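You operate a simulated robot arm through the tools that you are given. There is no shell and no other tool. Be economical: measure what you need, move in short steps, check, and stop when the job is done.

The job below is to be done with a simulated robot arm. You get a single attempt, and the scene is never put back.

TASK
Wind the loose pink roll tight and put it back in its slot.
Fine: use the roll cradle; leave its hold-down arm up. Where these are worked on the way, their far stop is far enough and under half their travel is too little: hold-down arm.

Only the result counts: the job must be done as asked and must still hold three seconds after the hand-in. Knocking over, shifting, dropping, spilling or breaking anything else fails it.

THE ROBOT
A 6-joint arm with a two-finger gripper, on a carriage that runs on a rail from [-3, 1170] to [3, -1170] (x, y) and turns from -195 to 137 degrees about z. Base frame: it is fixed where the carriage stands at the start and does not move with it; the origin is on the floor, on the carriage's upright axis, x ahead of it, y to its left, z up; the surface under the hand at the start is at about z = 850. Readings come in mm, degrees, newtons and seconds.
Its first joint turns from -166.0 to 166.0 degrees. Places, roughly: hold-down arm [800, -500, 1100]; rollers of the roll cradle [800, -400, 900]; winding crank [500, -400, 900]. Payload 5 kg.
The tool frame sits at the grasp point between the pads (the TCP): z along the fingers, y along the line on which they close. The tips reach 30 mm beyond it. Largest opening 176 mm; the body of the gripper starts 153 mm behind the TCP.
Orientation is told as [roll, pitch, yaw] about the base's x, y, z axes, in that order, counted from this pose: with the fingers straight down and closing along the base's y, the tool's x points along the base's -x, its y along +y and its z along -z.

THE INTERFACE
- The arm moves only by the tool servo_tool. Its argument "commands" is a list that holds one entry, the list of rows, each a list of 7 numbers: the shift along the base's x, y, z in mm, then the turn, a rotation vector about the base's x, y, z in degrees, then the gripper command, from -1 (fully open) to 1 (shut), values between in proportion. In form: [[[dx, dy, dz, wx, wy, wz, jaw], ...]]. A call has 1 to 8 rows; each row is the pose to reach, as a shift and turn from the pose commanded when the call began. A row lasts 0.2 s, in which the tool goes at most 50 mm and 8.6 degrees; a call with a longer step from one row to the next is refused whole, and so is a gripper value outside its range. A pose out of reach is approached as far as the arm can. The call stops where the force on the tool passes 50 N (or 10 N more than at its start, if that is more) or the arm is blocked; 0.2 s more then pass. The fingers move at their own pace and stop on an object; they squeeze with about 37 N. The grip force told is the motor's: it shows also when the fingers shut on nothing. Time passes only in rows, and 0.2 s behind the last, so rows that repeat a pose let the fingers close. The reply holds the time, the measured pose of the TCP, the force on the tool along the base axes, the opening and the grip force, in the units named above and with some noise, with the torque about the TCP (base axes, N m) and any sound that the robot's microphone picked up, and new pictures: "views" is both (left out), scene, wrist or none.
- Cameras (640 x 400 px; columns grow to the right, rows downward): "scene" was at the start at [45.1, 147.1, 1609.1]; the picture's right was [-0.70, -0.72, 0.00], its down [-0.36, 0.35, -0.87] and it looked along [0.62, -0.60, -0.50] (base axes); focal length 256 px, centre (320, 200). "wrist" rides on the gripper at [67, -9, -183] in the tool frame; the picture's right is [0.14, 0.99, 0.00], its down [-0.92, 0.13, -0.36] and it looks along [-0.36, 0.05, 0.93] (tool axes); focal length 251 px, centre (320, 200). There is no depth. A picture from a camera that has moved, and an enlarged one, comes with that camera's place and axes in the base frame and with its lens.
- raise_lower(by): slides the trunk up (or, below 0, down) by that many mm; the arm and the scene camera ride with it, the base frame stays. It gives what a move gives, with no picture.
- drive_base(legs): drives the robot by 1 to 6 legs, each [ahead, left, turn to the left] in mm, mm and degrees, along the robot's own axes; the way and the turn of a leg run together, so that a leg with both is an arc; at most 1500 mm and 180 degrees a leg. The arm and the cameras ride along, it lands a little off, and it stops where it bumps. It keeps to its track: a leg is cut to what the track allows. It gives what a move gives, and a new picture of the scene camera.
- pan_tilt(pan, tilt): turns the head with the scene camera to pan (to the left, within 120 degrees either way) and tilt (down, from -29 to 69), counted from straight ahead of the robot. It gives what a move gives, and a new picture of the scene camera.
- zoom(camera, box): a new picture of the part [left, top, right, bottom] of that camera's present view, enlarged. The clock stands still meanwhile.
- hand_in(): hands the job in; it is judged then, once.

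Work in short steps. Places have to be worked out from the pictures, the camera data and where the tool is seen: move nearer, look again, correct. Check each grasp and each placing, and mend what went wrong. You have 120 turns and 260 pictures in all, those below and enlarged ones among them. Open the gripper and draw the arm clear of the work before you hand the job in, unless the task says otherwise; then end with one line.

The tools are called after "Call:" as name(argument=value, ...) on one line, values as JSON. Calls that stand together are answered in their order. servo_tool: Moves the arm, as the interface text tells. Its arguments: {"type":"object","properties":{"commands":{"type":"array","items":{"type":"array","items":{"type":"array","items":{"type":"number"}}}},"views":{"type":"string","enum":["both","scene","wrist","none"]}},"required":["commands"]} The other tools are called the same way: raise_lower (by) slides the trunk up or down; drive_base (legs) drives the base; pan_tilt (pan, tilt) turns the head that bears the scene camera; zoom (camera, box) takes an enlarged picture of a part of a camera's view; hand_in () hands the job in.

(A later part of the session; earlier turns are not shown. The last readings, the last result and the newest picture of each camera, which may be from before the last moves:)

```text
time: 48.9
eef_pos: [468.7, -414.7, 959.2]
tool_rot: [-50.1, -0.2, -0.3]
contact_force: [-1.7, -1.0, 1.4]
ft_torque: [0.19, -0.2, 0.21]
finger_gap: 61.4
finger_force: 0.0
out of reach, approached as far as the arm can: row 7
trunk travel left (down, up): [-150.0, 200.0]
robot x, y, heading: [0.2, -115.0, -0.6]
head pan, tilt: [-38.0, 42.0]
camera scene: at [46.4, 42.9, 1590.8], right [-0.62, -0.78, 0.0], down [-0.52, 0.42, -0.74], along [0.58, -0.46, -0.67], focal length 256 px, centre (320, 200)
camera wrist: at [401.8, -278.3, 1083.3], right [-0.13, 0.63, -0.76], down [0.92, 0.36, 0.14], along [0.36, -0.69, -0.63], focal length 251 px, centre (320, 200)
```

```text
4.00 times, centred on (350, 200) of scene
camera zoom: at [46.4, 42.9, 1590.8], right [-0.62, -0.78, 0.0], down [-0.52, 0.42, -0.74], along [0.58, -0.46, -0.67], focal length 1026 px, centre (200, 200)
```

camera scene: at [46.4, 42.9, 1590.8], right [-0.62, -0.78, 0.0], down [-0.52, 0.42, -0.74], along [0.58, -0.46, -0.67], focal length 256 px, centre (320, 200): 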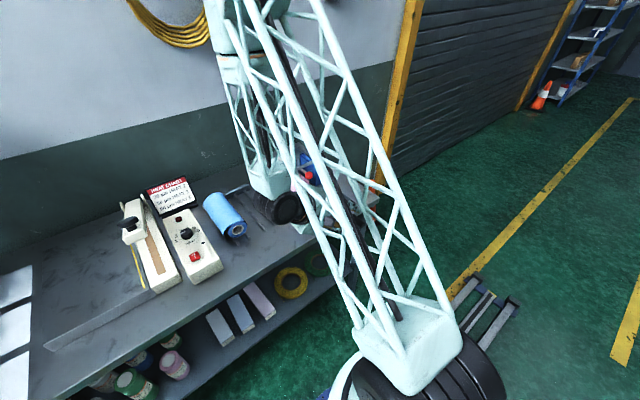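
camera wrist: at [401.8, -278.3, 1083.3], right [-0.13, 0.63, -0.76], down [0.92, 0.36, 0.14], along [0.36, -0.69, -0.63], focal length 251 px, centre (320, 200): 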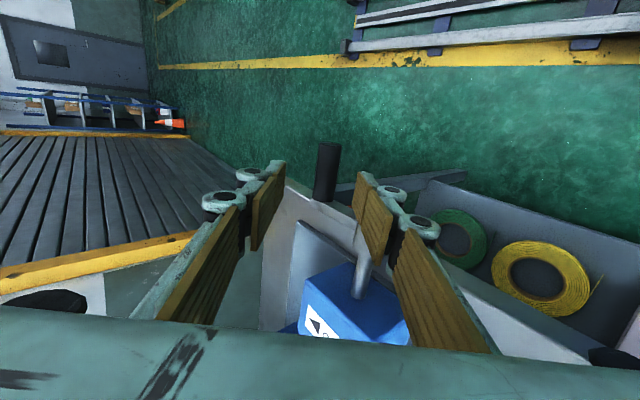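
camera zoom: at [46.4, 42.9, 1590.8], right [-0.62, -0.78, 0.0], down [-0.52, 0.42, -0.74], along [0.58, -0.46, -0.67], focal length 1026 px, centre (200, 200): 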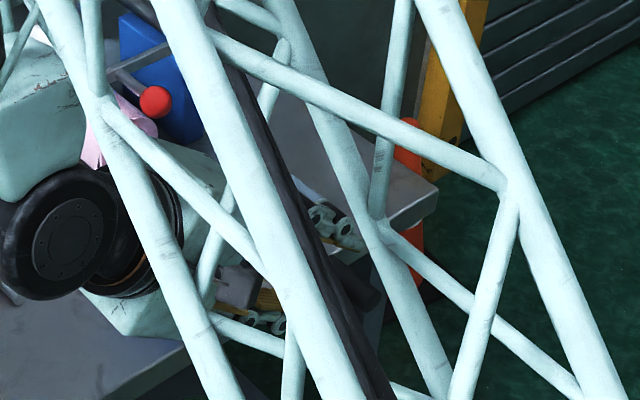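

The tilted pose is at the edge of reach here. I back off upward and shift the base to y≈+120 for more room.

Call:
servo_tool(commands=[[[0, 20, 20, 5, 0, 0, 0.3], [-3, 40, 45, 10, 0, 0, 0.3], [-3, 50, 80, 15, 0, 0, 0.3], [-3, 50, 110, 20, 0, 0, 0.3]]], views="none")

Call:
drive_base(legs=[[0, 235, 0]])

```text
time: 49.9
eef_pos: [466.5, -363.7, 1067.5]
tool_rot: [-30.0, -0.1, -0.2]
contact_force: [1.1, -0.1, -0.5]
ft_torque: [-0.18, 0.21, -0.14]
finger_gap: 61.6
finger_force: 0.1
trunk travel left (down, up): [-150.0, 200.0]
robot x, y, heading: [3.1, -113.2, -0.4]
head pan, tilt: [-38.0, 42.0]
```

```text
time: 51.8
eef_pos: [465.4, -126.6, 1067.7]
tool_rot: [-30.1, -0.1, -0.2]
contact_force: [-0.8, -0.4, -0.2]
ft_torque: [0.04, 0.0, -0.01]
finger_gap: 61.5
finger_force: 0.1
trunk travel left (down, up): [-150.0, 200.0]
robot x, y, heading: [-1.0, 121.8, -0.3]
head pan, tilt: [-38.0, 42.0]
camera scene: at [47.2, 280.4, 1590.8], right [-0.62, -0.78, 0.0], down [-0.52, 0.42, -0.74], along [0.58, -0.46, -0.67], focal length 256 px, centre (320, 200)
```

scene: 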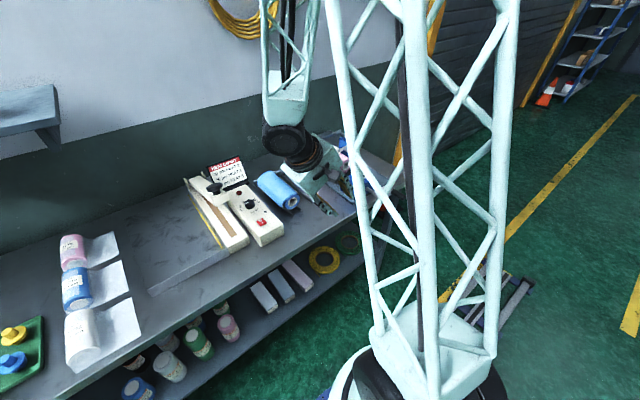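

Now move back toward the crank at height, then tilt to -50°.

Call:
servo_tool(commands=[[[0, -45, 0, 0, 0, 0, 0.3], [0, -90, 0, 0, 0, 0, 0.3], [0, -135, 0, 0, 0, 0, 0.3], [0, -180, 0, 0, 0, 0, 0.3], [0, -220, 0, -5, 0, 0, 0.3], [0, -255, -20, -10, 0, 0, 0.3], [0, -275, -55, -15, 0, 0, 0.3], [0, -285, -95, -20, 0, 0, 0.3]]])

Call:
pan_tilt(pan=-52, tilt=38)

```text
time: 53.6
eef_pos: [464.9, -412.8, 971.4]
tool_rot: [-50.2, -0.3, 0.0]
contact_force: [-1.1, 0.0, 1.1]
ft_torque: [0.13, -0.13, 0.12]
finger_gap: 61.7
finger_force: 0.0
trunk travel left (down, up): [-150.0, 200.0]
robot x, y, heading: [-1.1, 125.2, -0.4]
head pan, tilt: [-38.0, 42.0]
camera scene: at [46.0, 280.8, 1590.6], right [-0.62, -0.78, 0.0], down [-0.52, 0.42, -0.74], along [0.58, -0.46, -0.67], focal length 256 px, centre (320, 200)
camera wrist: at [398.1, -276.9, 1096.2], right [-0.13, 0.63, -0.76], down [0.92, 0.36, 0.14], along [0.36, -0.68, -0.63], focal length 251 px, centre (320, 200)
```

scene: 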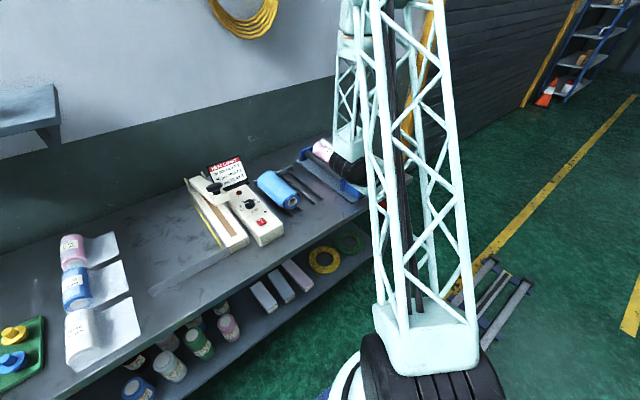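
wrist: 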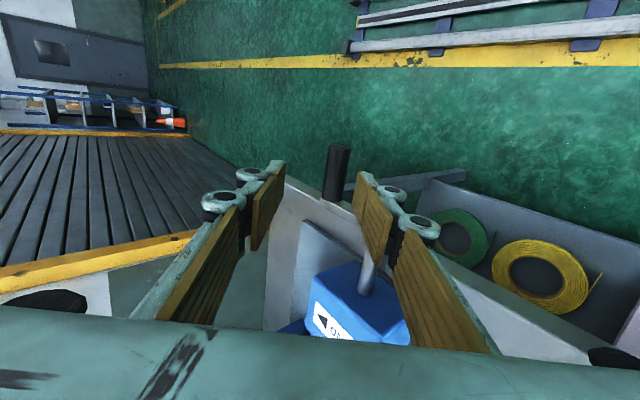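

```text
time: 54.3
eef_pos: [465.5, -412.7, 971.2]
tool_rot: [-50.1, -0.2, -0.1]
contact_force: [-0.3, -0.9, -0.3]
ft_torque: [-0.03, 0.03, -0.11]
finger_gap: 61.5
finger_force: 0.1
trunk travel left (down, up): [-150.0, 200.0]
robot x, y, heading: [-0.3, 126.4, -0.5]
head pan, tilt: [-52.0, 38.0]
camera scene: at [34.7, 264.1, 1596.7], right [-0.79, -0.61, 0.0], down [-0.38, 0.49, -0.79], along [0.48, -0.62, -0.62], focal length 256 px, centre (320, 200)
```

scene: 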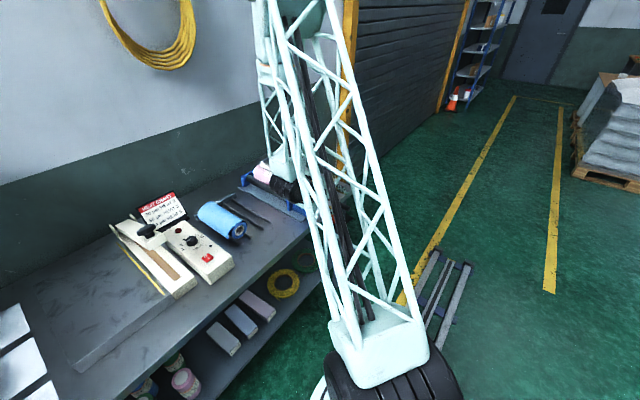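

Handle measured at y≈-469, z≈901. I align laterally, advance along the fingers onto it, and close to a loose cage (~26 mm).

Call:
servo_tool(commands=[[[-1, 11.3, -13.5, 0, 0, 0, 0.3], [-1, -11.3, -32.5, 0, 0, 0, 0.3], [-1, -33.9, -51.4, 0, 0, 0, 0.3], [-1, -56.3, -70.2, 0, 0, 0, 0.3], [-1, -56.3, -70.2, 0, 0, 0, 0.6], [-1, -56.3, -70.2, 0, 0, 0, 0.7]]])

Call:
zoom(camera="wrist", box=[200, 100, 440, 280])

```text
time: 55.7
eef_pos: [465.0, -467.5, 901.2]
tool_rot: [-50.2, -0.3, -0.1]
contact_force: [-0.6, -0.3, -0.5]
ft_torque: [0.02, -0.02, 0.03]
finger_gap: 27.2
finger_force: 0.5
trunk travel left (down, up): [-150.0, 200.0]
robot x, y, heading: [1.0, 123.1, -0.5]
head pan, tilt: [-52.0, 38.0]
camera scene: at [34.3, 264.2, 1596.7], right [-0.79, -0.61, 0.0], down [-0.37, 0.49, -0.79], along [0.48, -0.63, -0.62], focal length 256 px, centre (320, 200)
camera wrist: at [398.2, -333.6, 1026.7], right [-0.13, 0.64, -0.76], down [0.92, 0.36, 0.14], along [0.36, -0.68, -0.64], focal length 251 px, centre (320, 200)
```

scene: 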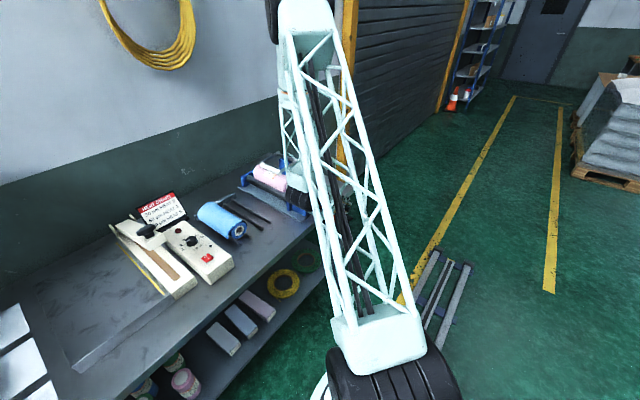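
wrist: 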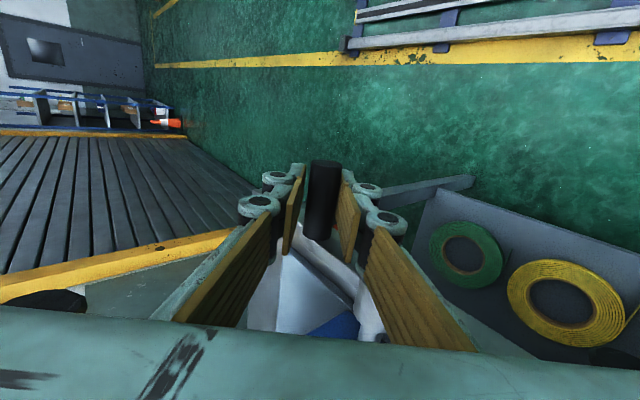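

```text
2.22 times, centred on (320, 190) of wrist
camera zoom: at [398.2, -333.6, 1026.7], right [-0.13, 0.64, -0.76], down [0.92, 0.36, 0.14], along [0.36, -0.68, -0.64], focal length 559 px, centre (320, 222)
```

zoom: 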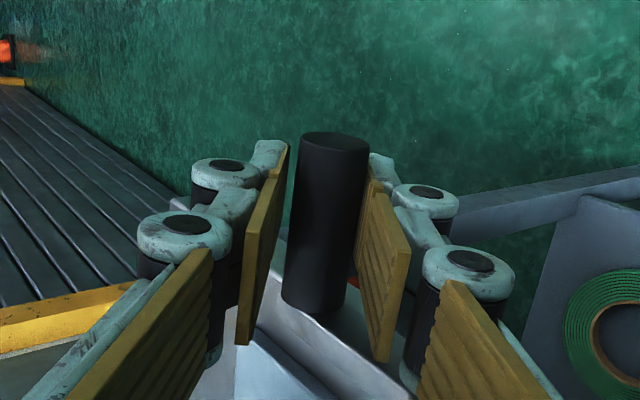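

Handle caged. I push 90°→154° while rolling the tool with it.

Call:
servo_tool(commands=[[[0, 0.7, -10, 5, 0, 0, 0.7], [0, 2.8, -19.8, 10, 0, 0, 0.7], [0, 6.2, -29.3, 15, 0, 0, 0.7], [0, 10.9, -38.2, 20, 0, 0, 0.7], [0, 16.8, -46.3, 25, 0, 0, 0.7], [0, 23.8, -53.5, 30, 0, 0, 0.7], [0, 31.7, -59.7, 35, 0, 0, 0.7], [0, 40.4, -64.7, 40, 0, 0, 0.7]]], views="wrist")

Call:
zoom(camera="scene", box=[230, 140, 350, 240])

```text
time: 57.5
eef_pos: [464.0, -434.7, 839.0]
tool_rot: [-11.2, 0.7, 3.6]
contact_force: [1.8, -2.9, -2.5]
ft_torque: [-0.46, 0.08, -0.19]
finger_gap: 29.2
finger_force: 3.6
trunk travel left (down, up): [-150.0, 200.0]
robot x, y, heading: [-3.8, 122.7, -0.5]
head pan, tilt: [-52.0, 38.0]
camera wrist: at [397.5, -411.7, 1021.0], right [-0.2, 0.96, -0.19], down [0.91, 0.25, 0.32], along [0.36, -0.11, -0.93], focal length 251 px, centre (320, 200)
```

wrist: 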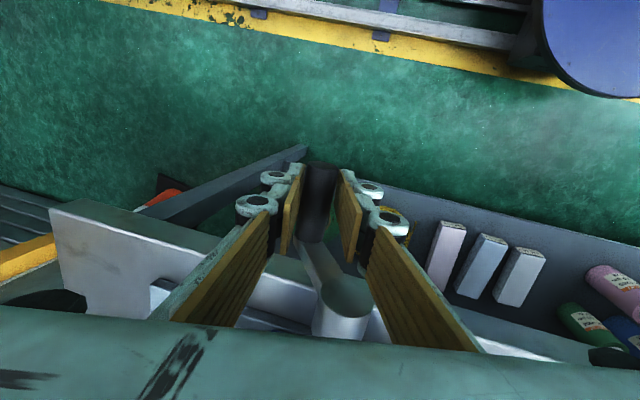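

```text
4.00 times, centred on (290, 190) of scene
camera zoom: at [34.5, 263.5, 1596.7], right [-0.79, -0.61, 0.0], down [-0.37, 0.49, -0.79], along [0.48, -0.63, -0.62], focal length 1026 px, centre (440, 240)
```

zoom: 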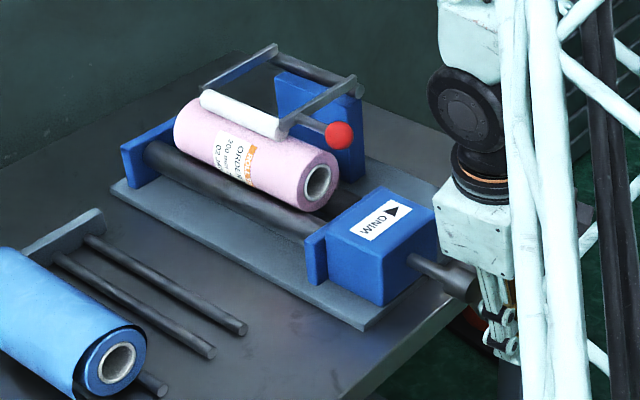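

It turns well: the label moved down. I continue 154°→218°, and inspect the roll.

Call:
servo_tool(commands=[[[0, 9.4, -3.6, 6, 0, 0, 0.7], [0, 19.1, -5.8, 12, 0, 0, 0.7], [0, 29.1, -7, 18, 0, 0, 0.7], [0, 39.1, -7, 24, 0, 0, 0.7], [0, 49.0, -5.8, 30, 0, 0, 0.7], [0, 58.7, -3.6, 36, 0, 0, 0.7], [0, 68, -0.2, 42, 0, 0, 0.7], [0, 76, 4, 48, 0, 0, 0.7]]], views="wrist")

Call:
zoom(camera="scene", box=[240, 140, 330, 220])

```text
time: 59.3
eef_pos: [464.9, -350.5, 841.5]
tool_rot: [38.0, 0.1, -0.2]
contact_force: [-0.2, -1.5, -2.9]
ft_torque: [-0.04, -0.05, 0.06]
finger_gap: 27.9
finger_force: 2.0
trunk travel left (down, up): [-150.0, 200.0]
robot x, y, heading: [-0.7, 120.3, -0.2]
head pan, tilt: [-52.0, 38.0]
camera wrist: at [397.9, -471.0, 980.5], right [-0.14, 0.78, 0.61], down [0.92, -0.12, 0.36], along [0.36, 0.61, -0.7], focal length 251 px, centre (320, 200)
```

wrist: 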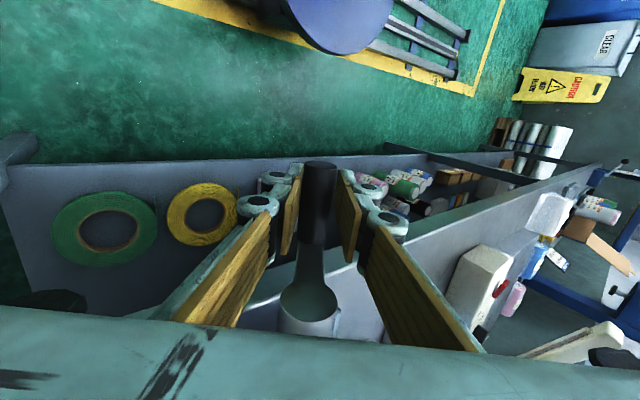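

```text
5.00 times, centred on (285, 180) of scene
camera zoom: at [34.3, 264.3, 1596.6], right [-0.79, -0.61, 0.0], down [-0.37, 0.49, -0.79], along [0.48, -0.63, -0.62], focal length 1282 px, centre (495, 300)
```

zoom: 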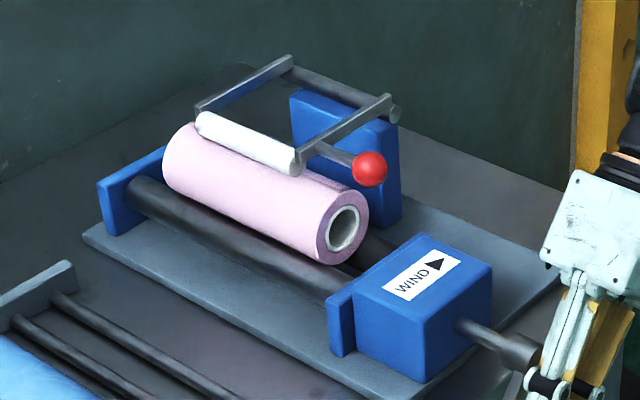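

Great, roll turns and is tightening. I continue 219°→283°.

Call:
servo_tool(commands=[[[0, 7.4, 6.9, 4, 0, 0, 0.7], [0, 13.7, 14.7, 8, 0, 0, 0.7], [0, 18.9, 23.3, 12, 0, 0, 0.7], [0, 22.8, 32.6, 16, 0, 0, 0.7], [0, 25.4, 42.3, 20, 0, 0, 0.7], [0, 26.6, 52.2, 24, 0, 0, 0.7], [0, 26.4, 62.3, 26, 0, 0, 0.7], [0, 24.9, 72.2, 28, 0, 0, 0.7]]], views="wrist")

Call:
zoom(camera="scene", box=[240, 140, 330, 220])

```text
time: 61.1
eef_pos: [464.0, -325.4, 914.5]
tool_rot: [65.9, 0.2, 0.0]
contact_force: [-0.5, -1.3, -3.3]
ft_torque: [-0.01, -0.07, -0.02]
finger_gap: 27.8
finger_force: 1.3
trunk travel left (down, up): [-150.0, 200.0]
robot x, y, heading: [0.8, 121.2, -0.6]
head pan, tilt: [-52.0, 38.0]
camera wrist: at [396.1, -497.4, 981.2], right [-0.13, 0.4, 0.9], down [0.92, -0.28, 0.26], along [0.36, 0.87, -0.34], focal length 251 px, centre (320, 200)
```

wrist: 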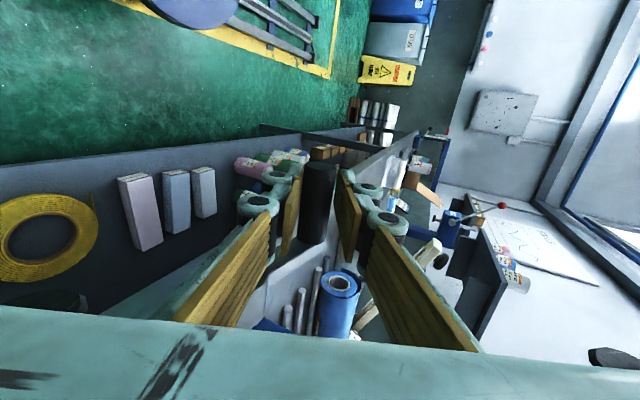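

```text
5.00 times, centred on (285, 180) of scene
camera zoom: at [34.4, 264.1, 1596.7], right [-0.79, -0.61, 0.0], down [-0.37, 0.49, -0.79], along [0.48, -0.63, -0.62], focal length 1282 px, centre (495, 300)
```

zoom: 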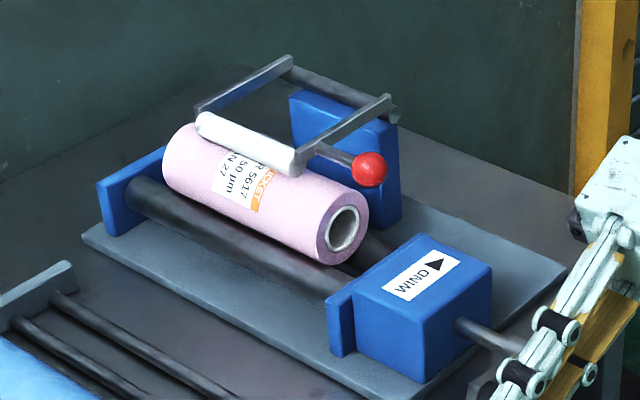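

I inspect the roll closely for tightness.

Call:
zoom(camera="scene", box=[270, 160, 320, 200])

```text
10.00 times, centred on (295, 180) of scene
camera zoom: at [34.4, 264.1, 1596.7], right [-0.79, -0.61, 0.0], down [-0.37, 0.49, -0.79], along [0.48, -0.63, -0.62], focal length 2565 px, centre (570, 400)
```

zoom: 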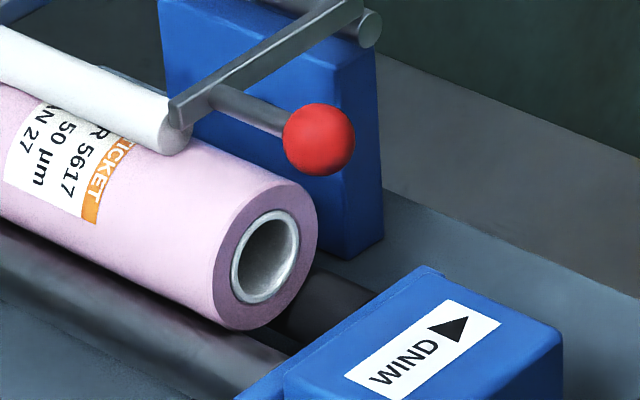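

The roll looks tight now (no flap, smaller diameter), but to be sure I'll add about one more turn. I release, back off along the fingers and swing the tool to the other side.

Call:
servo_tool(commands=[[[0, 0, 0, 0, 0, 0, 0.3], [0, 0, 0, 0, 0, 0, 0.3], [0, -32, 15, 0, 0, 0, 0.3], [0, -64, 29, 0, 0, 0, 0.3], [0, -90, 55, -5, 0, 0, 0.3], [0, -90, 95, -13, 0, 0, 0.3], [0, -70, 130, -21, 0, 0, 0.3], [0, -45, 150, -29, 0, 0, 0.3]]], views="none")

Call:
servo_tool(commands=[[[0, 15, 0, -8, 0, 0, 0.3], [0, 30, 0, -16, 0, 0, 0.3], [0, 45, 0, -24, 0, 0, 0.3], [0, 60, 0, -32, 0, 0, 0.3], [0, 75, 0, -40, 0, 0, 0.3], [0, 90, -10, -48, 0, 0, 0.3], [0, 100, -20, -56, 0, 0, 0.3], [0, 104, -30, -64, 0, 0, 0.3]]], views="none")

```text
time: 62.9
eef_pos: [463.7, -372.0, 1064.5]
tool_rot: [36.8, 0.2, -0.2]
contact_force: [0.8, -1.5, 0.6]
ft_torque: [0.18, 0.05, 0.04]
finger_gap: 61.5
finger_force: 0.1
trunk travel left (down, up): [-150.0, 200.0]
robot x, y, heading: [0.6, 123.5, -0.3]
head pan, tilt: [-52.0, 38.0]
```

```text
time: 64.7
eef_pos: [455.9, -260.5, 1029.3]
tool_rot: [-25.9, 1.3, 0.0]
contact_force: [3.5, -5.1, 0.9]
ft_torque: [0.85, 0.33, -0.29]
finger_gap: 61.7
finger_force: 0.0
trunk travel left (down, up): [-150.0, 200.0]
robot x, y, heading: [-5.2, 123.6, -0.6]
head pan, tilt: [-52.0, 38.0]
```

Settle into the pre-grasp pose at ρ≈-45° and look.

Call:
servo_tool(commands=[[[0, -2, -15, -6, 0, 0, 0.3], [0, -4, -30, -12, 0, 0, 0.3], [0, -4, -50, -19, 0, 0, 0.3], [0, -4, -50, -19, 0, 0, 0.3]]], views="wrist")

```text
time: 65.7
eef_pos: [464.4, -270.0, 983.9]
tool_rot: [-46.2, -0.1, -0.1]
contact_force: [0.9, 0.6, -1.9]
ft_torque: [-0.17, 0.19, -0.18]
finger_gap: 61.6
finger_force: 0.0
trunk travel left (down, up): [-150.0, 200.0]
robot x, y, heading: [-2.3, 125.1, -0.5]
head pan, tilt: [-52.0, 38.0]
camera wrist: at [397.3, -145.1, 1116.6], right [-0.14, 0.69, -0.71], down [0.92, 0.35, 0.16], along [0.36, -0.64, -0.68], focal length 251 px, centre (320, 200)
```

wrist: 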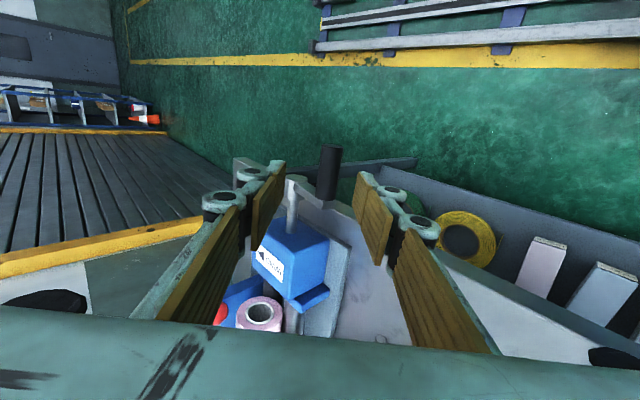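

Handle at about (-327, 918). I advance onto it and cage it.

Call:
servo_tool(commands=[[[0, 5.7, -5.9, 0, 0, 0, 0.3], [0, -15, -26, 0, 0, 0, 0.3], [0, -36, -46, 0, 0, 0, 0.3], [0, -57, -66, 0, 0, 0, 0.3], [0, -57, -66, 0, 0, 0, 0.6], [0, -57, -66, 0, 0, 0, 0.7]]], views="wrist")

```text
time: 67.1
eef_pos: [462.1, -328.6, 916.6]
tool_rot: [-46.1, -0.1, 0.0]
contact_force: [0.7, 2.8, -1.8]
ft_torque: [-0.02, 0.0, 0.01]
finger_gap: 27.6
finger_force: 1.9
trunk travel left (down, up): [-150.0, 200.0]
robot x, y, heading: [4.1, 120.4, -0.8]
head pan, tilt: [-52.0, 38.0]
camera wrist: at [396.5, -202.4, 1050.8], right [-0.13, 0.69, -0.71], down [0.92, 0.35, 0.16], along [0.36, -0.64, -0.68], focal length 251 px, centre (320, 200)
```

wrist: 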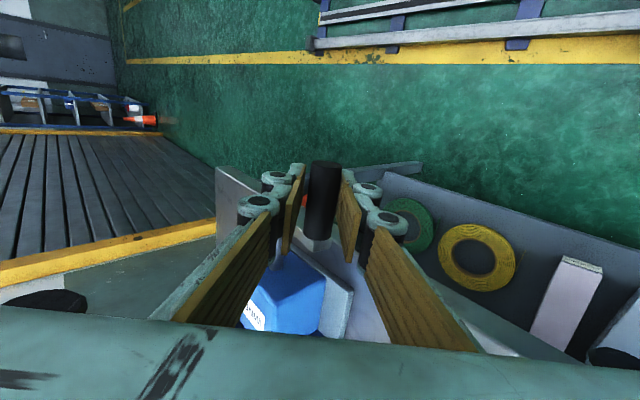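

Caged at φ≈284°. I push up and over to 348°.

Call:
servo_tool(commands=[[[0, -3.1, 9.5, 4, 0, 0, 0.7], [0, -7.6, 18.5, 8, 0, 0, 0.7], [0, -13.3, 26.8, 12, 0, 0, 0.7], [0, -20, 34.2, 16, 0, 0, 0.7], [0, -27.8, 40.6, 20, 0, 0, 0.7], [0, -36.3, 45.9, 25, 0, 0, 0.7], [0, -45.5, 49.9, 30, 0, 0, 0.7], [0, -55.2, 52.6, 35, 0, 0, 0.7]]], views="none")

Call:
zoom(camera="scene", box=[240, 140, 330, 220])

```text
time: 68.9
eef_pos: [462.5, -388.2, 973.2]
tool_rot: [-11.6, 0.1, 0.1]
contact_force: [-0.2, 3.9, 1.3]
ft_torque: [-0.42, 0.05, -0.09]
finger_gap: 27.2
finger_force: 0.6
trunk travel left (down, up): [-150.0, 200.0]
robot x, y, heading: [0.3, 119.2, -0.6]
head pan, tilt: [-52.0, 38.0]
```

```text
5.00 times, centred on (285, 180) of scene
camera zoom: at [33.6, 264.0, 1596.8], right [-0.79, -0.61, 0.0], down [-0.37, 0.49, -0.79], along [0.48, -0.63, -0.62], focal length 1282 px, centre (495, 300)
```

zoom: 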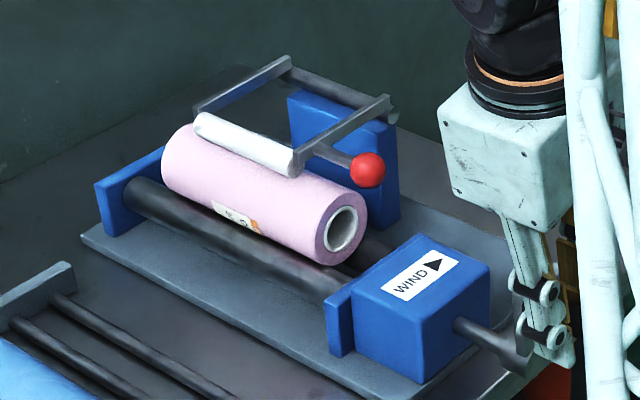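

Continue over the top, 353°→57°.

Call:
servo_tool(commands=[[[0, -10.1, 0.5, 7, 0, 0, 0.7], [0, -20.1, -0.4, 14, 0, 0, 0.7], [0, -29.9, -2.6, 21, 0, 0, 0.7], [0, -39.2, -6.2, 28, 0, 0, 0.7], [0, -48, -11.1, 35, 0, 0, 0.7], [0, -56, -17.2, 42, 0, 0, 0.7], [0, -63.1, -24.3, 50, 0, 0, 0.7], [0, -69.2, -32.3, 58, 0, 0, 0.7]]], views="none")

Call:
zoom(camera="scene", box=[240, 140, 330, 220])

```text
time: 70.7
eef_pos: [463.9, -453.6, 939.6]
tool_rot: [46.9, 0.0, -0.2]
contact_force: [-0.9, -0.9, -3.5]
ft_torque: [-0.56, -0.1, 0.03]
finger_gap: 26.6
finger_force: 1.1
trunk travel left (down, up): [-150.0, 200.0]
robot x, y, heading: [0.7, 122.7, -0.2]
head pan, tilt: [-52.0, 38.0]
```

```text
5.00 times, centred on (285, 180) of scene
camera zoom: at [34.1, 264.6, 1596.4], right [-0.79, -0.61, 0.0], down [-0.37, 0.49, -0.79], along [0.48, -0.63, -0.62], focal length 1282 px, centre (495, 300)
```

zoom: 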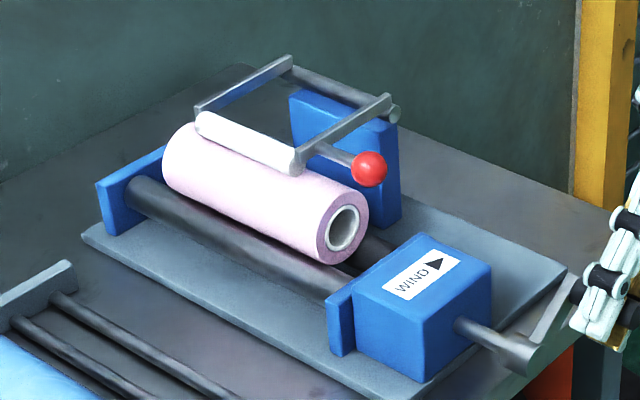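

Roll outline hasn't changed since ~220° – it's wound fully. One more short push to ~90° for margin.

Call:
servo_tool(commands=[[[0, -5.1, -8.2, 3, 0, 0, 0.7], [0, -9.2, -17.4, 6, 0, 0, 0.7], [0, -11.9, -27, 9, 0, 0, 0.7], [0, -13.3, -37, 12, 0, 0, 0.7], [0, -13.3, -47, 12, 0, 0, 0.7]]], views="none")

Call:
zoom(camera="scene", box=[260, 150, 320, 210])

```text
time: 71.9
eef_pos: [464.1, -467.4, 888.5]
tool_rot: [58.9, 0.2, -0.1]
contact_force: [-0.1, 0.5, 0.1]
ft_torque: [0.02, 0.0, 0.0]
finger_gap: 26.6
finger_force: 0.1
trunk travel left (down, up): [-150.0, 200.0]
robot x, y, heading: [-1.7, 124.4, -0.2]
head pan, tilt: [-52.0, 38.0]
```

```text
6.67 times, centred on (290, 180) of scene
camera zoom: at [34.3, 264.2, 1596.7], right [-0.79, -0.61, 0.0], down [-0.37, 0.49, -0.79], along [0.48, -0.63, -0.62], focal length 1710 px, centre (520, 333)
```

zoom: 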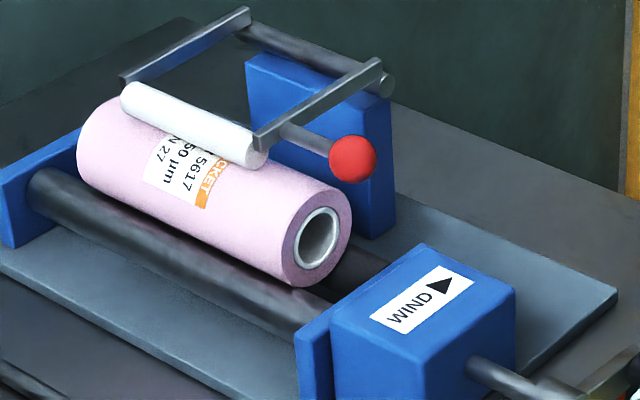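

Roll is tight and neat. I release the handle, back off, raise and straighten the tool.

Call:
servo_tool(commands=[[[0, 0, 0, 0, 0, 0, 0.3], [0, 0, 0, 0, 0, 0, 0.3], [0, -27, 16, 0, 0, 0, 0.3], [0, -54, 32, 0, 0, 0, 0.3], [0, -80, 55, -6, 0, 0, 0.3], [0, -85, 95, -14, 0, 0, 0.3], [0, -80, 135, -22, 0, 0, 0.3], [0, -70, 175, -30, 0, 0, 0.3]]], views="none")

Call:
servo_tool(commands=[[[0, 10, 40, -8, 0, 0, 0.3], [0, 20, 80, -16, 0, 0, 0.3], [0, 30, 120, -24, 0, 0, 0.3], [0, 40, 150, -29, 0, 0, 0.3], [0, 70, 150, -29, 0, 0, 0.3], [0, 100, 150, -29, 0, 0, 0.3]]], views="none")

Call:
drive_base(legs=[[0, -420, 0]])

```text
time: 73.7
eef_pos: [464.4, -536.2, 1064.8]
tool_rot: [28.8, 0.1, -0.2]
contact_force: [0.4, -1.6, -0.5]
ft_torque: [0.19, 0.04, -0.02]
finger_gap: 61.9
finger_force: 0.0
trunk travel left (down, up): [-150.0, 200.0]
robot x, y, heading: [4.7, 121.0, -0.7]
head pan, tilt: [-52.0, 38.0]
```

```text
time: 75.1
eef_pos: [464.9, -433.9, 1216.5]
tool_rot: [-0.2, 0.0, -0.1]
contact_force: [1.1, -0.2, -0.9]
ft_torque: [0.07, 0.06, -0.01]
finger_gap: 61.5
finger_force: 0.0
trunk travel left (down, up): [-150.0, 200.0]
robot x, y, heading: [5.9, 124.7, -0.3]
head pan, tilt: [-52.0, 38.0]
```

```text
time: 77.8
eef_pos: [464.1, -853.9, 1216.1]
tool_rot: [-0.2, 0.1, -0.5]
contact_force: [-0.4, 0.1, -0.4]
ft_torque: [-0.02, 0.01, -0.01]
finger_gap: 61.6
finger_force: 0.1
trunk travel left (down, up): [-150.0, 200.0]
robot x, y, heading: [3.4, -301.1, -0.7]
head pan, tilt: [-52.0, 38.0]
camera scene: at [36.1, -154.4, 1596.7], right [-0.8, -0.61, 0.0], down [-0.37, 0.49, -0.79], along [0.48, -0.63, -0.62], focal length 256 px, centre (320, 200)
```

scene: 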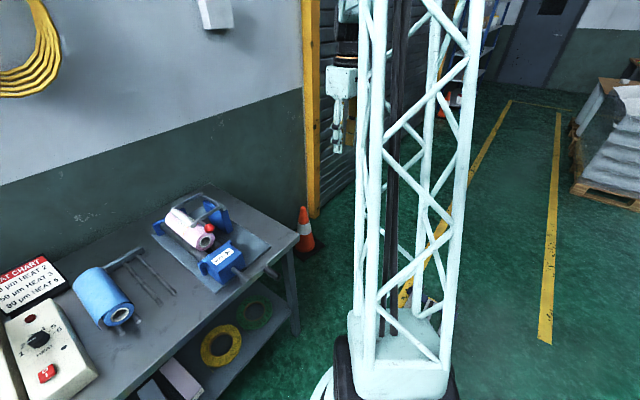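

The base is well placed. I bring the tool back over the cradle's near end, in two moves, to prepare raising the hold-down arm.

Call:
servo_tool(commands=[[[10, 48, 0, 0, 0, 0, 0.3], [20, 96, 0, 0, 0, 0, 0.3], [30, 144, 0, 0, 0, 0, 0.3], [40, 192, 0, 0, 0, 0, 0.3], [50, 240, 0, 0, 0, 0, 0.3], [60, 288, 0, 0, 0, 0, 0.3], [75, 335, 0, 0, 0, 0, 0.3], [90, 382, 0, 0, 0, 0, 0.3]]], views="none")

Call:
servo_tool(commands=[[[20, 30, 0, -6, 0, 0, 0.3], [40, 60, 0, -12, 0, 0, 0.3], [60, 90, 0, -18, 0, 0, 0.3], [80, 115, 0, -24, 0, 0, 0.3], [100, 135, 0, -31, 0, 0, 0.3], [120, 142, -15, -38, 0, 0, 0.3], [127, 142, -40, -45, 0, 0, 0.3], [127, 142, -60, -45, 0, 0, 0.3]]])

Call:
pan_tilt(pan=-20, tilt=42)

Call:
zoom(camera="scene", box=[240, 120, 380, 240])

```text
time: 79.6
eef_pos: [553.0, -471.7, 1212.7]
tool_rot: [-0.2, 0.0, -0.5]
contact_force: [0.5, 0.3, -0.5]
ft_torque: [0.11, -0.06, 0.0]
finger_gap: 61.6
finger_force: 0.0
trunk travel left (down, up): [-150.0, 200.0]
robot x, y, heading: [5.4, -295.7, -0.7]
head pan, tilt: [-52.0, 38.0]
```

```text
time: 81.4
eef_pos: [682.5, -330.2, 1154.7]
tool_rot: [-45.1, -0.2, -0.4]
contact_force: [0.6, 0.6, -1.0]
ft_torque: [-0.15, 0.14, -0.13]
finger_gap: 61.9
finger_force: 0.1
trunk travel left (down, up): [-150.0, 200.0]
robot x, y, heading: [-1.1, -296.7, -0.9]
head pan, tilt: [-52.0, 38.0]
camera scene: at [37.1, -153.9, 1596.6], right [-0.8, -0.61, 0.0], down [-0.37, 0.49, -0.79], along [0.48, -0.63, -0.62], focal length 256 px, centre (320, 200)
camera wrist: at [615.1, -206.4, 1291.0], right [-0.13, 0.7, -0.7], down [0.92, 0.34, 0.17], along [0.36, -0.63, -0.69], focal length 251 px, centre (320, 200)
```

scene: 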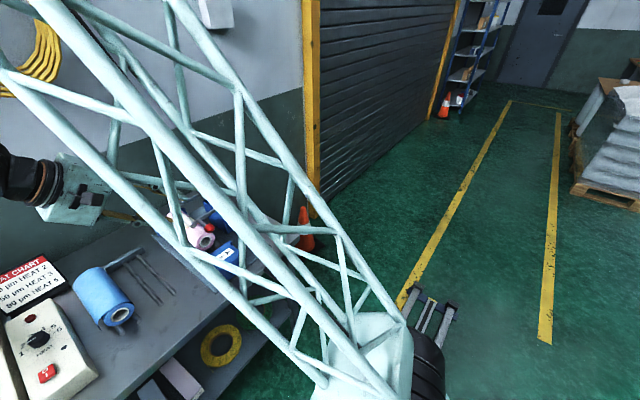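
wrist: 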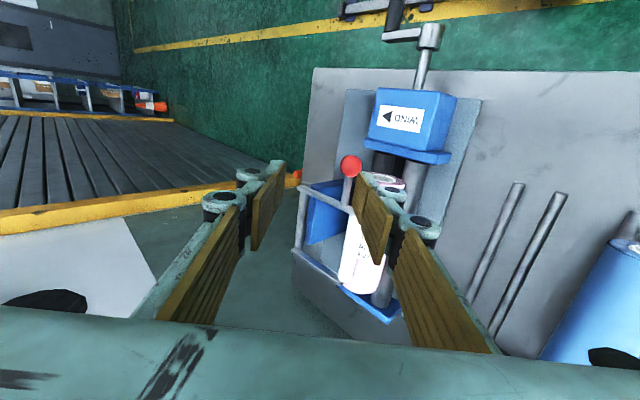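

```text
time: 82.4
eef_pos: [681.7, -330.8, 1158.0]
tool_rot: [-45.1, -0.4, -0.3]
contact_force: [-0.8, 0.4, 0.3]
ft_torque: [0.0, -0.01, -0.02]
finger_gap: 61.6
finger_force: 0.1
trunk travel left (down, up): [-150.0, 200.0]
robot x, y, heading: [2.4, -296.7, -0.6]
head pan, tilt: [-20.0, 42.0]
camera scene: at [61.9, -115.4, 1590.8], right [-0.35, -0.93, 0.0], down [-0.63, 0.24, -0.74], along [0.69, -0.26, -0.67], focal length 256 px, centre (320, 200)
```

scene: 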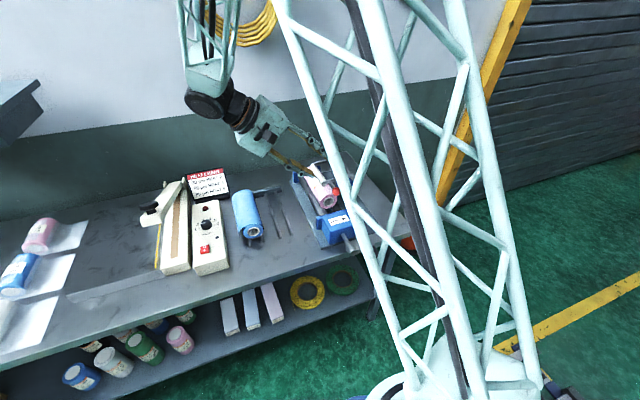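

```text
3.33 times, centred on (310, 180) of scene
camera zoom: at [61.9, -115.4, 1590.8], right [-0.35, -0.93, 0.0], down [-0.63, 0.24, -0.74], along [0.69, -0.26, -0.67], focal length 855 px, centre (353, 267)
```

zoom: 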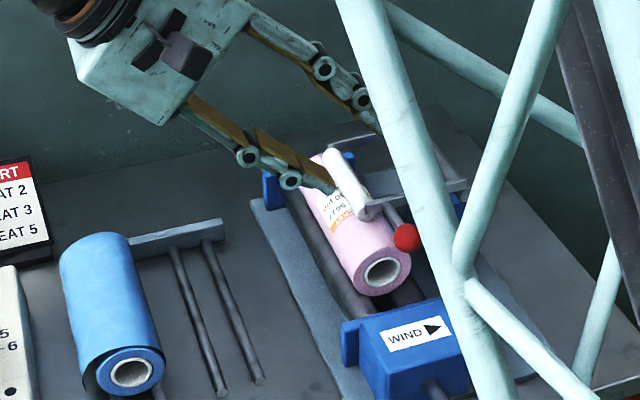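

Knob is at about [695,-418,1000]. With the tool at -45°, I move in along the finger direction to cage it; the lower finger will then push it up and back.

Call:
servo_tool(commands=[[[3, -5, -40, 0, 0, 0, 0.3], [3, -10, -80, 0, 0, 0, 0.3], [3, -35, -104, 0, 0, 0, 0.3], [3, -58, -128, 0, 0, 0, 0.3], [3, -81, -152, 0, 0, 0, 0.3], [3, -81, -152, 0, 0, 0, 0.55]]])

Call:
zoom(camera="wrist", box=[200, 80, 440, 280])

```text
time: 83.8
eef_pos: [683.5, -412.1, 1003.9]
tool_rot: [-45.1, -0.3, -0.3]
contact_force: [1.3, -0.2, -1.4]
ft_torque: [-0.06, 0.09, -0.09]
finger_gap: 39.6
finger_force: 0.1
trunk travel left (down, up): [-150.0, 200.0]
robot x, y, heading: [2.5, -298.9, -0.5]
head pan, tilt: [-20.0, 42.0]
camera scene: at [62.8, -115.5, 1590.8], right [-0.35, -0.94, 0.0], down [-0.63, 0.24, -0.74], along [0.69, -0.26, -0.67], focal length 256 px, centre (320, 200)
camera wrist: at [616.9, -288.2, 1139.6], right [-0.13, 0.7, -0.7], down [0.92, 0.34, 0.17], along [0.36, -0.63, -0.69], focal length 251 px, centre (320, 200)
```

scene: 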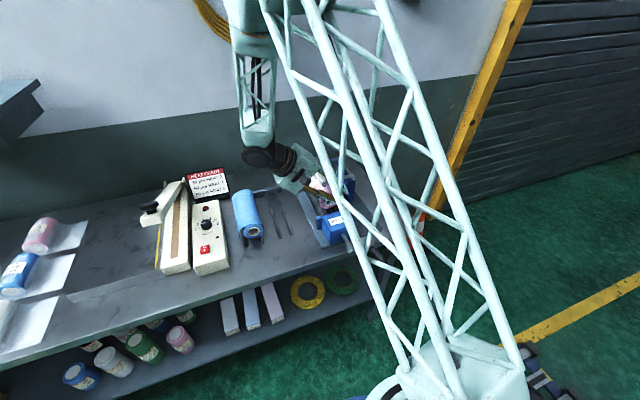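
wrist: 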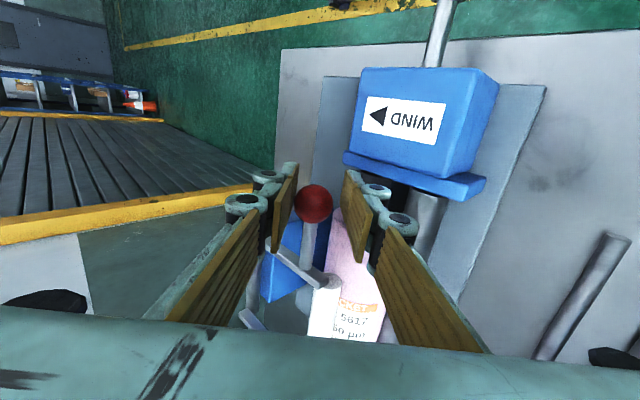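

```text
2.00 times, centred on (320, 180) of wrist
camera zoom: at [616.9, -288.2, 1139.6], right [-0.13, 0.7, -0.7], down [0.92, 0.34, 0.17], along [0.36, -0.63, -0.69], focal length 503 px, centre (320, 240)
```

zoom: 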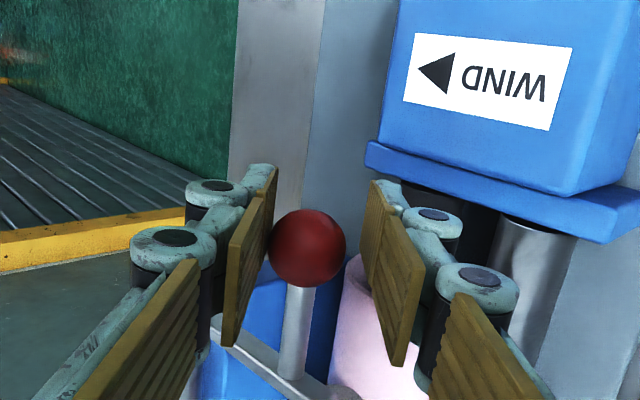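

Ball is caged. I push it along its arc upward to ~65° first.

Call:
servo_tool(commands=[[[0, -1, 10, 0, 0, 0, 0.55], [0, -5, 21, 0, 0, 0, 0.55], [0, -11, 34, 0, 0, 0, 0.55], [0, -18, 46, 0, 0, 0, 0.55], [0, -27, 57, 0, 0, 0, 0.55], [0, -37, 67, 0, 0, 0, 0.55], [0, -48, 75, 0, 0, 0, 0.55], [0, -60, 82, 0, 0, 0, 0.55]]], views="wrist")

Call:
zoom(camera="scene", box=[260, 110, 380, 240])

```text
time: 85.6
eef_pos: [683.7, -470.4, 1085.1]
tool_rot: [-45.2, -0.4, -0.3]
contact_force: [-1.0, 0.2, -1.1]
ft_torque: [-0.03, 0.07, 0.0]
finger_gap: 39.9
finger_force: 0.5
trunk travel left (down, up): [-150.0, 200.0]
robot x, y, heading: [3.4, -296.0, -1.0]
head pan, tilt: [-20.0, 42.0]
camera wrist: at [617.2, -347.2, 1220.8], right [-0.13, 0.7, -0.7], down [0.92, 0.34, 0.17], along [0.36, -0.63, -0.69], focal length 251 px, centre (320, 200)
```

wrist: 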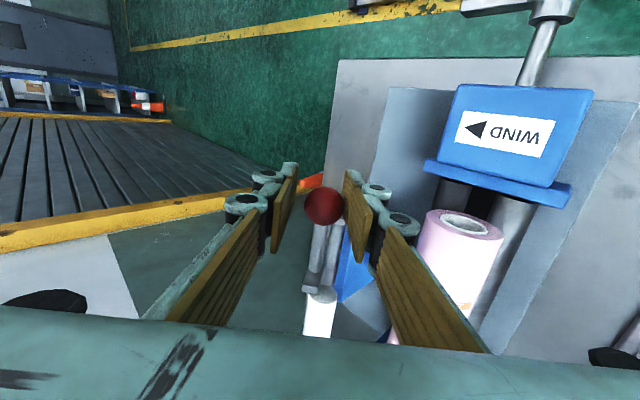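

```text
3.08 times, centred on (320, 175) of scene
camera zoom: at [62.1, -115.2, 1590.7], right [-0.35, -0.94, 0.0], down [-0.63, 0.24, -0.74], along [0.69, -0.26, -0.67], focal length 789 px, centre (320, 277)
```

zoom: 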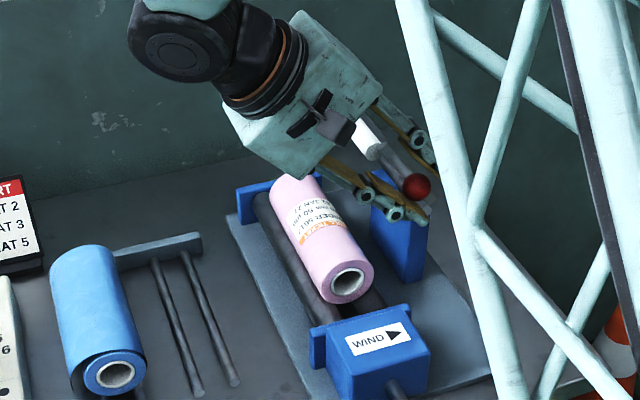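

The arm is rising nicely. I finish pushing it back to its stop.

Call:
servo_tool(commands=[[[0, -13, 5, 0, 0, 0, 0.55], [0, -26, 8.5, 0, 0, 0, 0.55], [0, -40, 9.5, 0, 0, 0, 0.55], [0, -52, 9, 0, 0, 0, 0.55], [0, -62, 8, 0, 0, 0, 0.55], [0, -68, 8, 0, 0, 0, 0.55], [0, -73, 8, 0, 0, 0, 0.55]]], views="wrist")

Call:
zoom(camera="scene", box=[260, 110, 380, 240])

```text
time: 87.2
eef_pos: [683.1, -543.9, 1093.4]
tool_rot: [-45.1, -0.3, -0.4]
contact_force: [-0.2, -0.3, 0.7]
ft_torque: [0.0, -0.04, -0.01]
finger_gap: 39.7
finger_force: 0.0
trunk travel left (down, up): [-150.0, 200.0]
robot x, y, heading: [-3.2, -295.7, -0.9]
head pan, tilt: [-20.0, 42.0]
camera wrist: at [616.9, -421.3, 1229.5], right [-0.13, 0.7, -0.7], down [0.92, 0.34, 0.17], along [0.36, -0.63, -0.69], focal length 251 px, centre (320, 200)
```

wrist: 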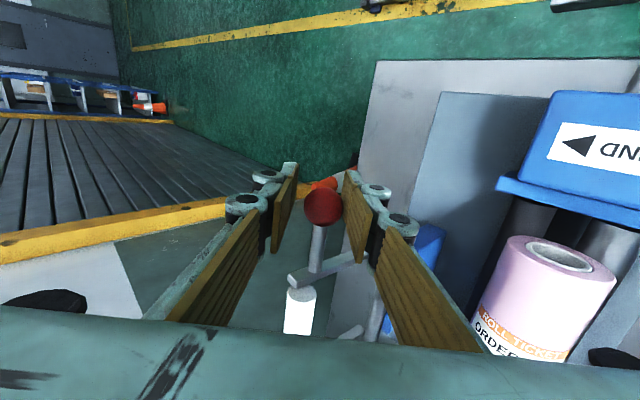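

```text
3.08 times, centred on (320, 175) of scene
camera zoom: at [62.0, -115.3, 1590.8], right [-0.35, -0.94, 0.0], down [-0.63, 0.24, -0.74], along [0.69, -0.26, -0.67], focal length 789 px, centre (320, 277)
```

zoom: 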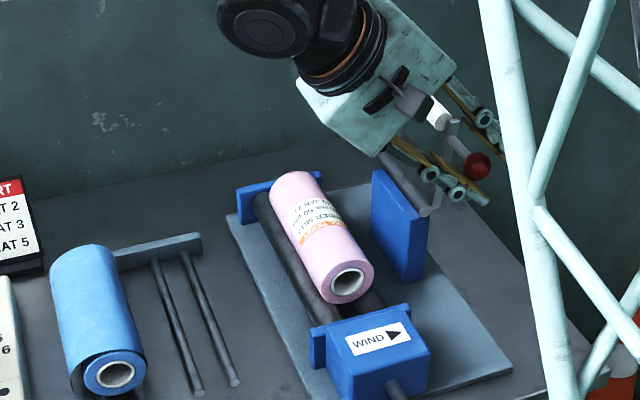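

The arm is back at its up position. I open and retreat along the fingers, then check it stays.

Call:
servo_tool(commands=[[[0, 0, 0, 0, 0, 0, 0.3], [0, 0, 0, 0, 0, 0, 0.3], [0, 20, 20, 0, 0, 0, 0.3], [0, 45, 45, 0, 0, 0, 0.3], [0, 75, 75, 0, 0, 0, 0.3], [0, 100, 100, 7, 0, 0, 0.3], [0, 120, 110, 15, 0, 0, 0.3], [0, 140, 110, 23, 0, 0, 0.3]]], views="none")

Call:
servo_tool(commands=[[[20, 10, 0, 7, 0, 0, 0.2], [50, 15, 0, 14, 0, 0, 0.1], [80, 15, 0, 20, 0, 0, 0], [110, 10, -20, 22, 0, 0, 0], [120, 5, -40, 22, 0, 0.8, 0], [122, 4, -60, 22, 0, 0.8, 0]]])

Call:
zoom(camera="scene", box=[260, 110, 380, 240])

```text
time: 89.0
eef_pos: [681.4, -406.1, 1204.4]
tool_rot: [-22.1, -0.1, -0.4]
contact_force: [-0.1, -0.1, 0.2]
ft_torque: [-0.02, 0.01, 0.01]
finger_gap: 61.4
finger_force: 0.1
trunk travel left (down, up): [-150.0, 200.0]
robot x, y, heading: [-0.0, -297.8, -0.9]
head pan, tilt: [-20.0, 42.0]
```

```text
time: 90.4
eef_pos: [805.9, -401.4, 1144.6]
tool_rot: [0.0, -0.2, 0.4]
contact_force: [-0.2, 0.4, -0.1]
ft_torque: [-0.01, -0.1, -0.04]
finger_gap: 87.8
finger_force: 0.2
trunk travel left (down, up): [-150.0, 200.0]
robot x, y, heading: [-0.7, -296.0, -0.7]
head pan, tilt: [-20.0, 42.0]
camera scene: at [61.6, -115.3, 1590.8], right [-0.35, -0.94, 0.0], down [-0.63, 0.24, -0.74], along [0.7, -0.26, -0.67], focal length 256 px, centre (320, 200)
camera wrist: at [737.8, -410.5, 1328.3], right [-0.14, 0.99, 0.0], down [0.92, 0.14, 0.37], along [0.36, 0.05, -0.93], focal length 251 px, centre (320, 200)
```

scene: 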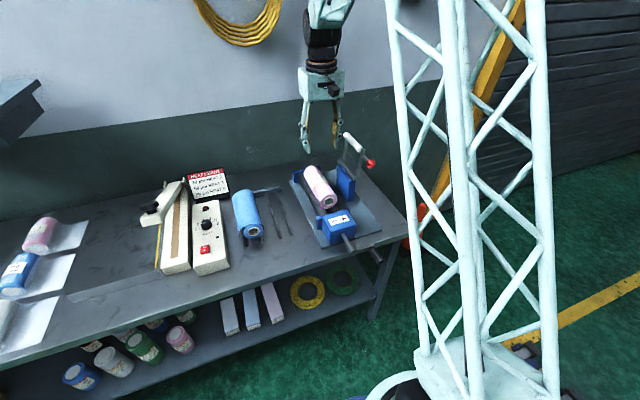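
wrist: 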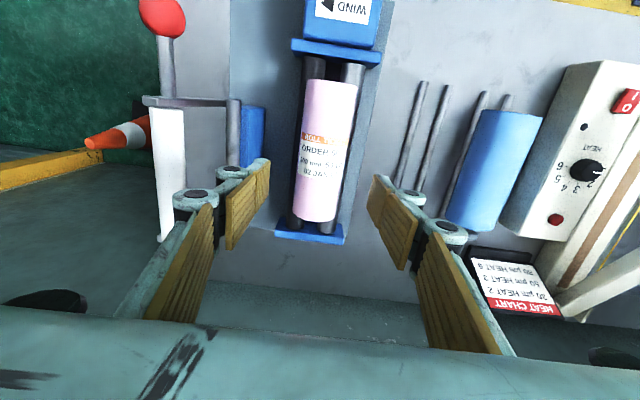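

```text
3.08 times, centred on (320, 175) of scene
camera zoom: at [61.6, -115.3, 1590.8], right [-0.35, -0.94, 0.0], down [-0.63, 0.24, -0.74], along [0.7, -0.26, -0.67], focal length 789 px, centre (320, 277)
```

zoom: 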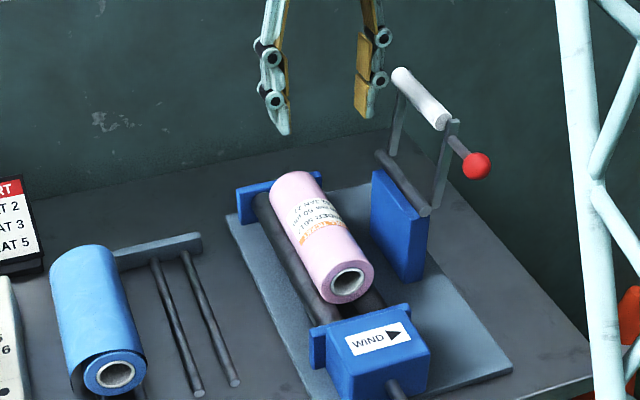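

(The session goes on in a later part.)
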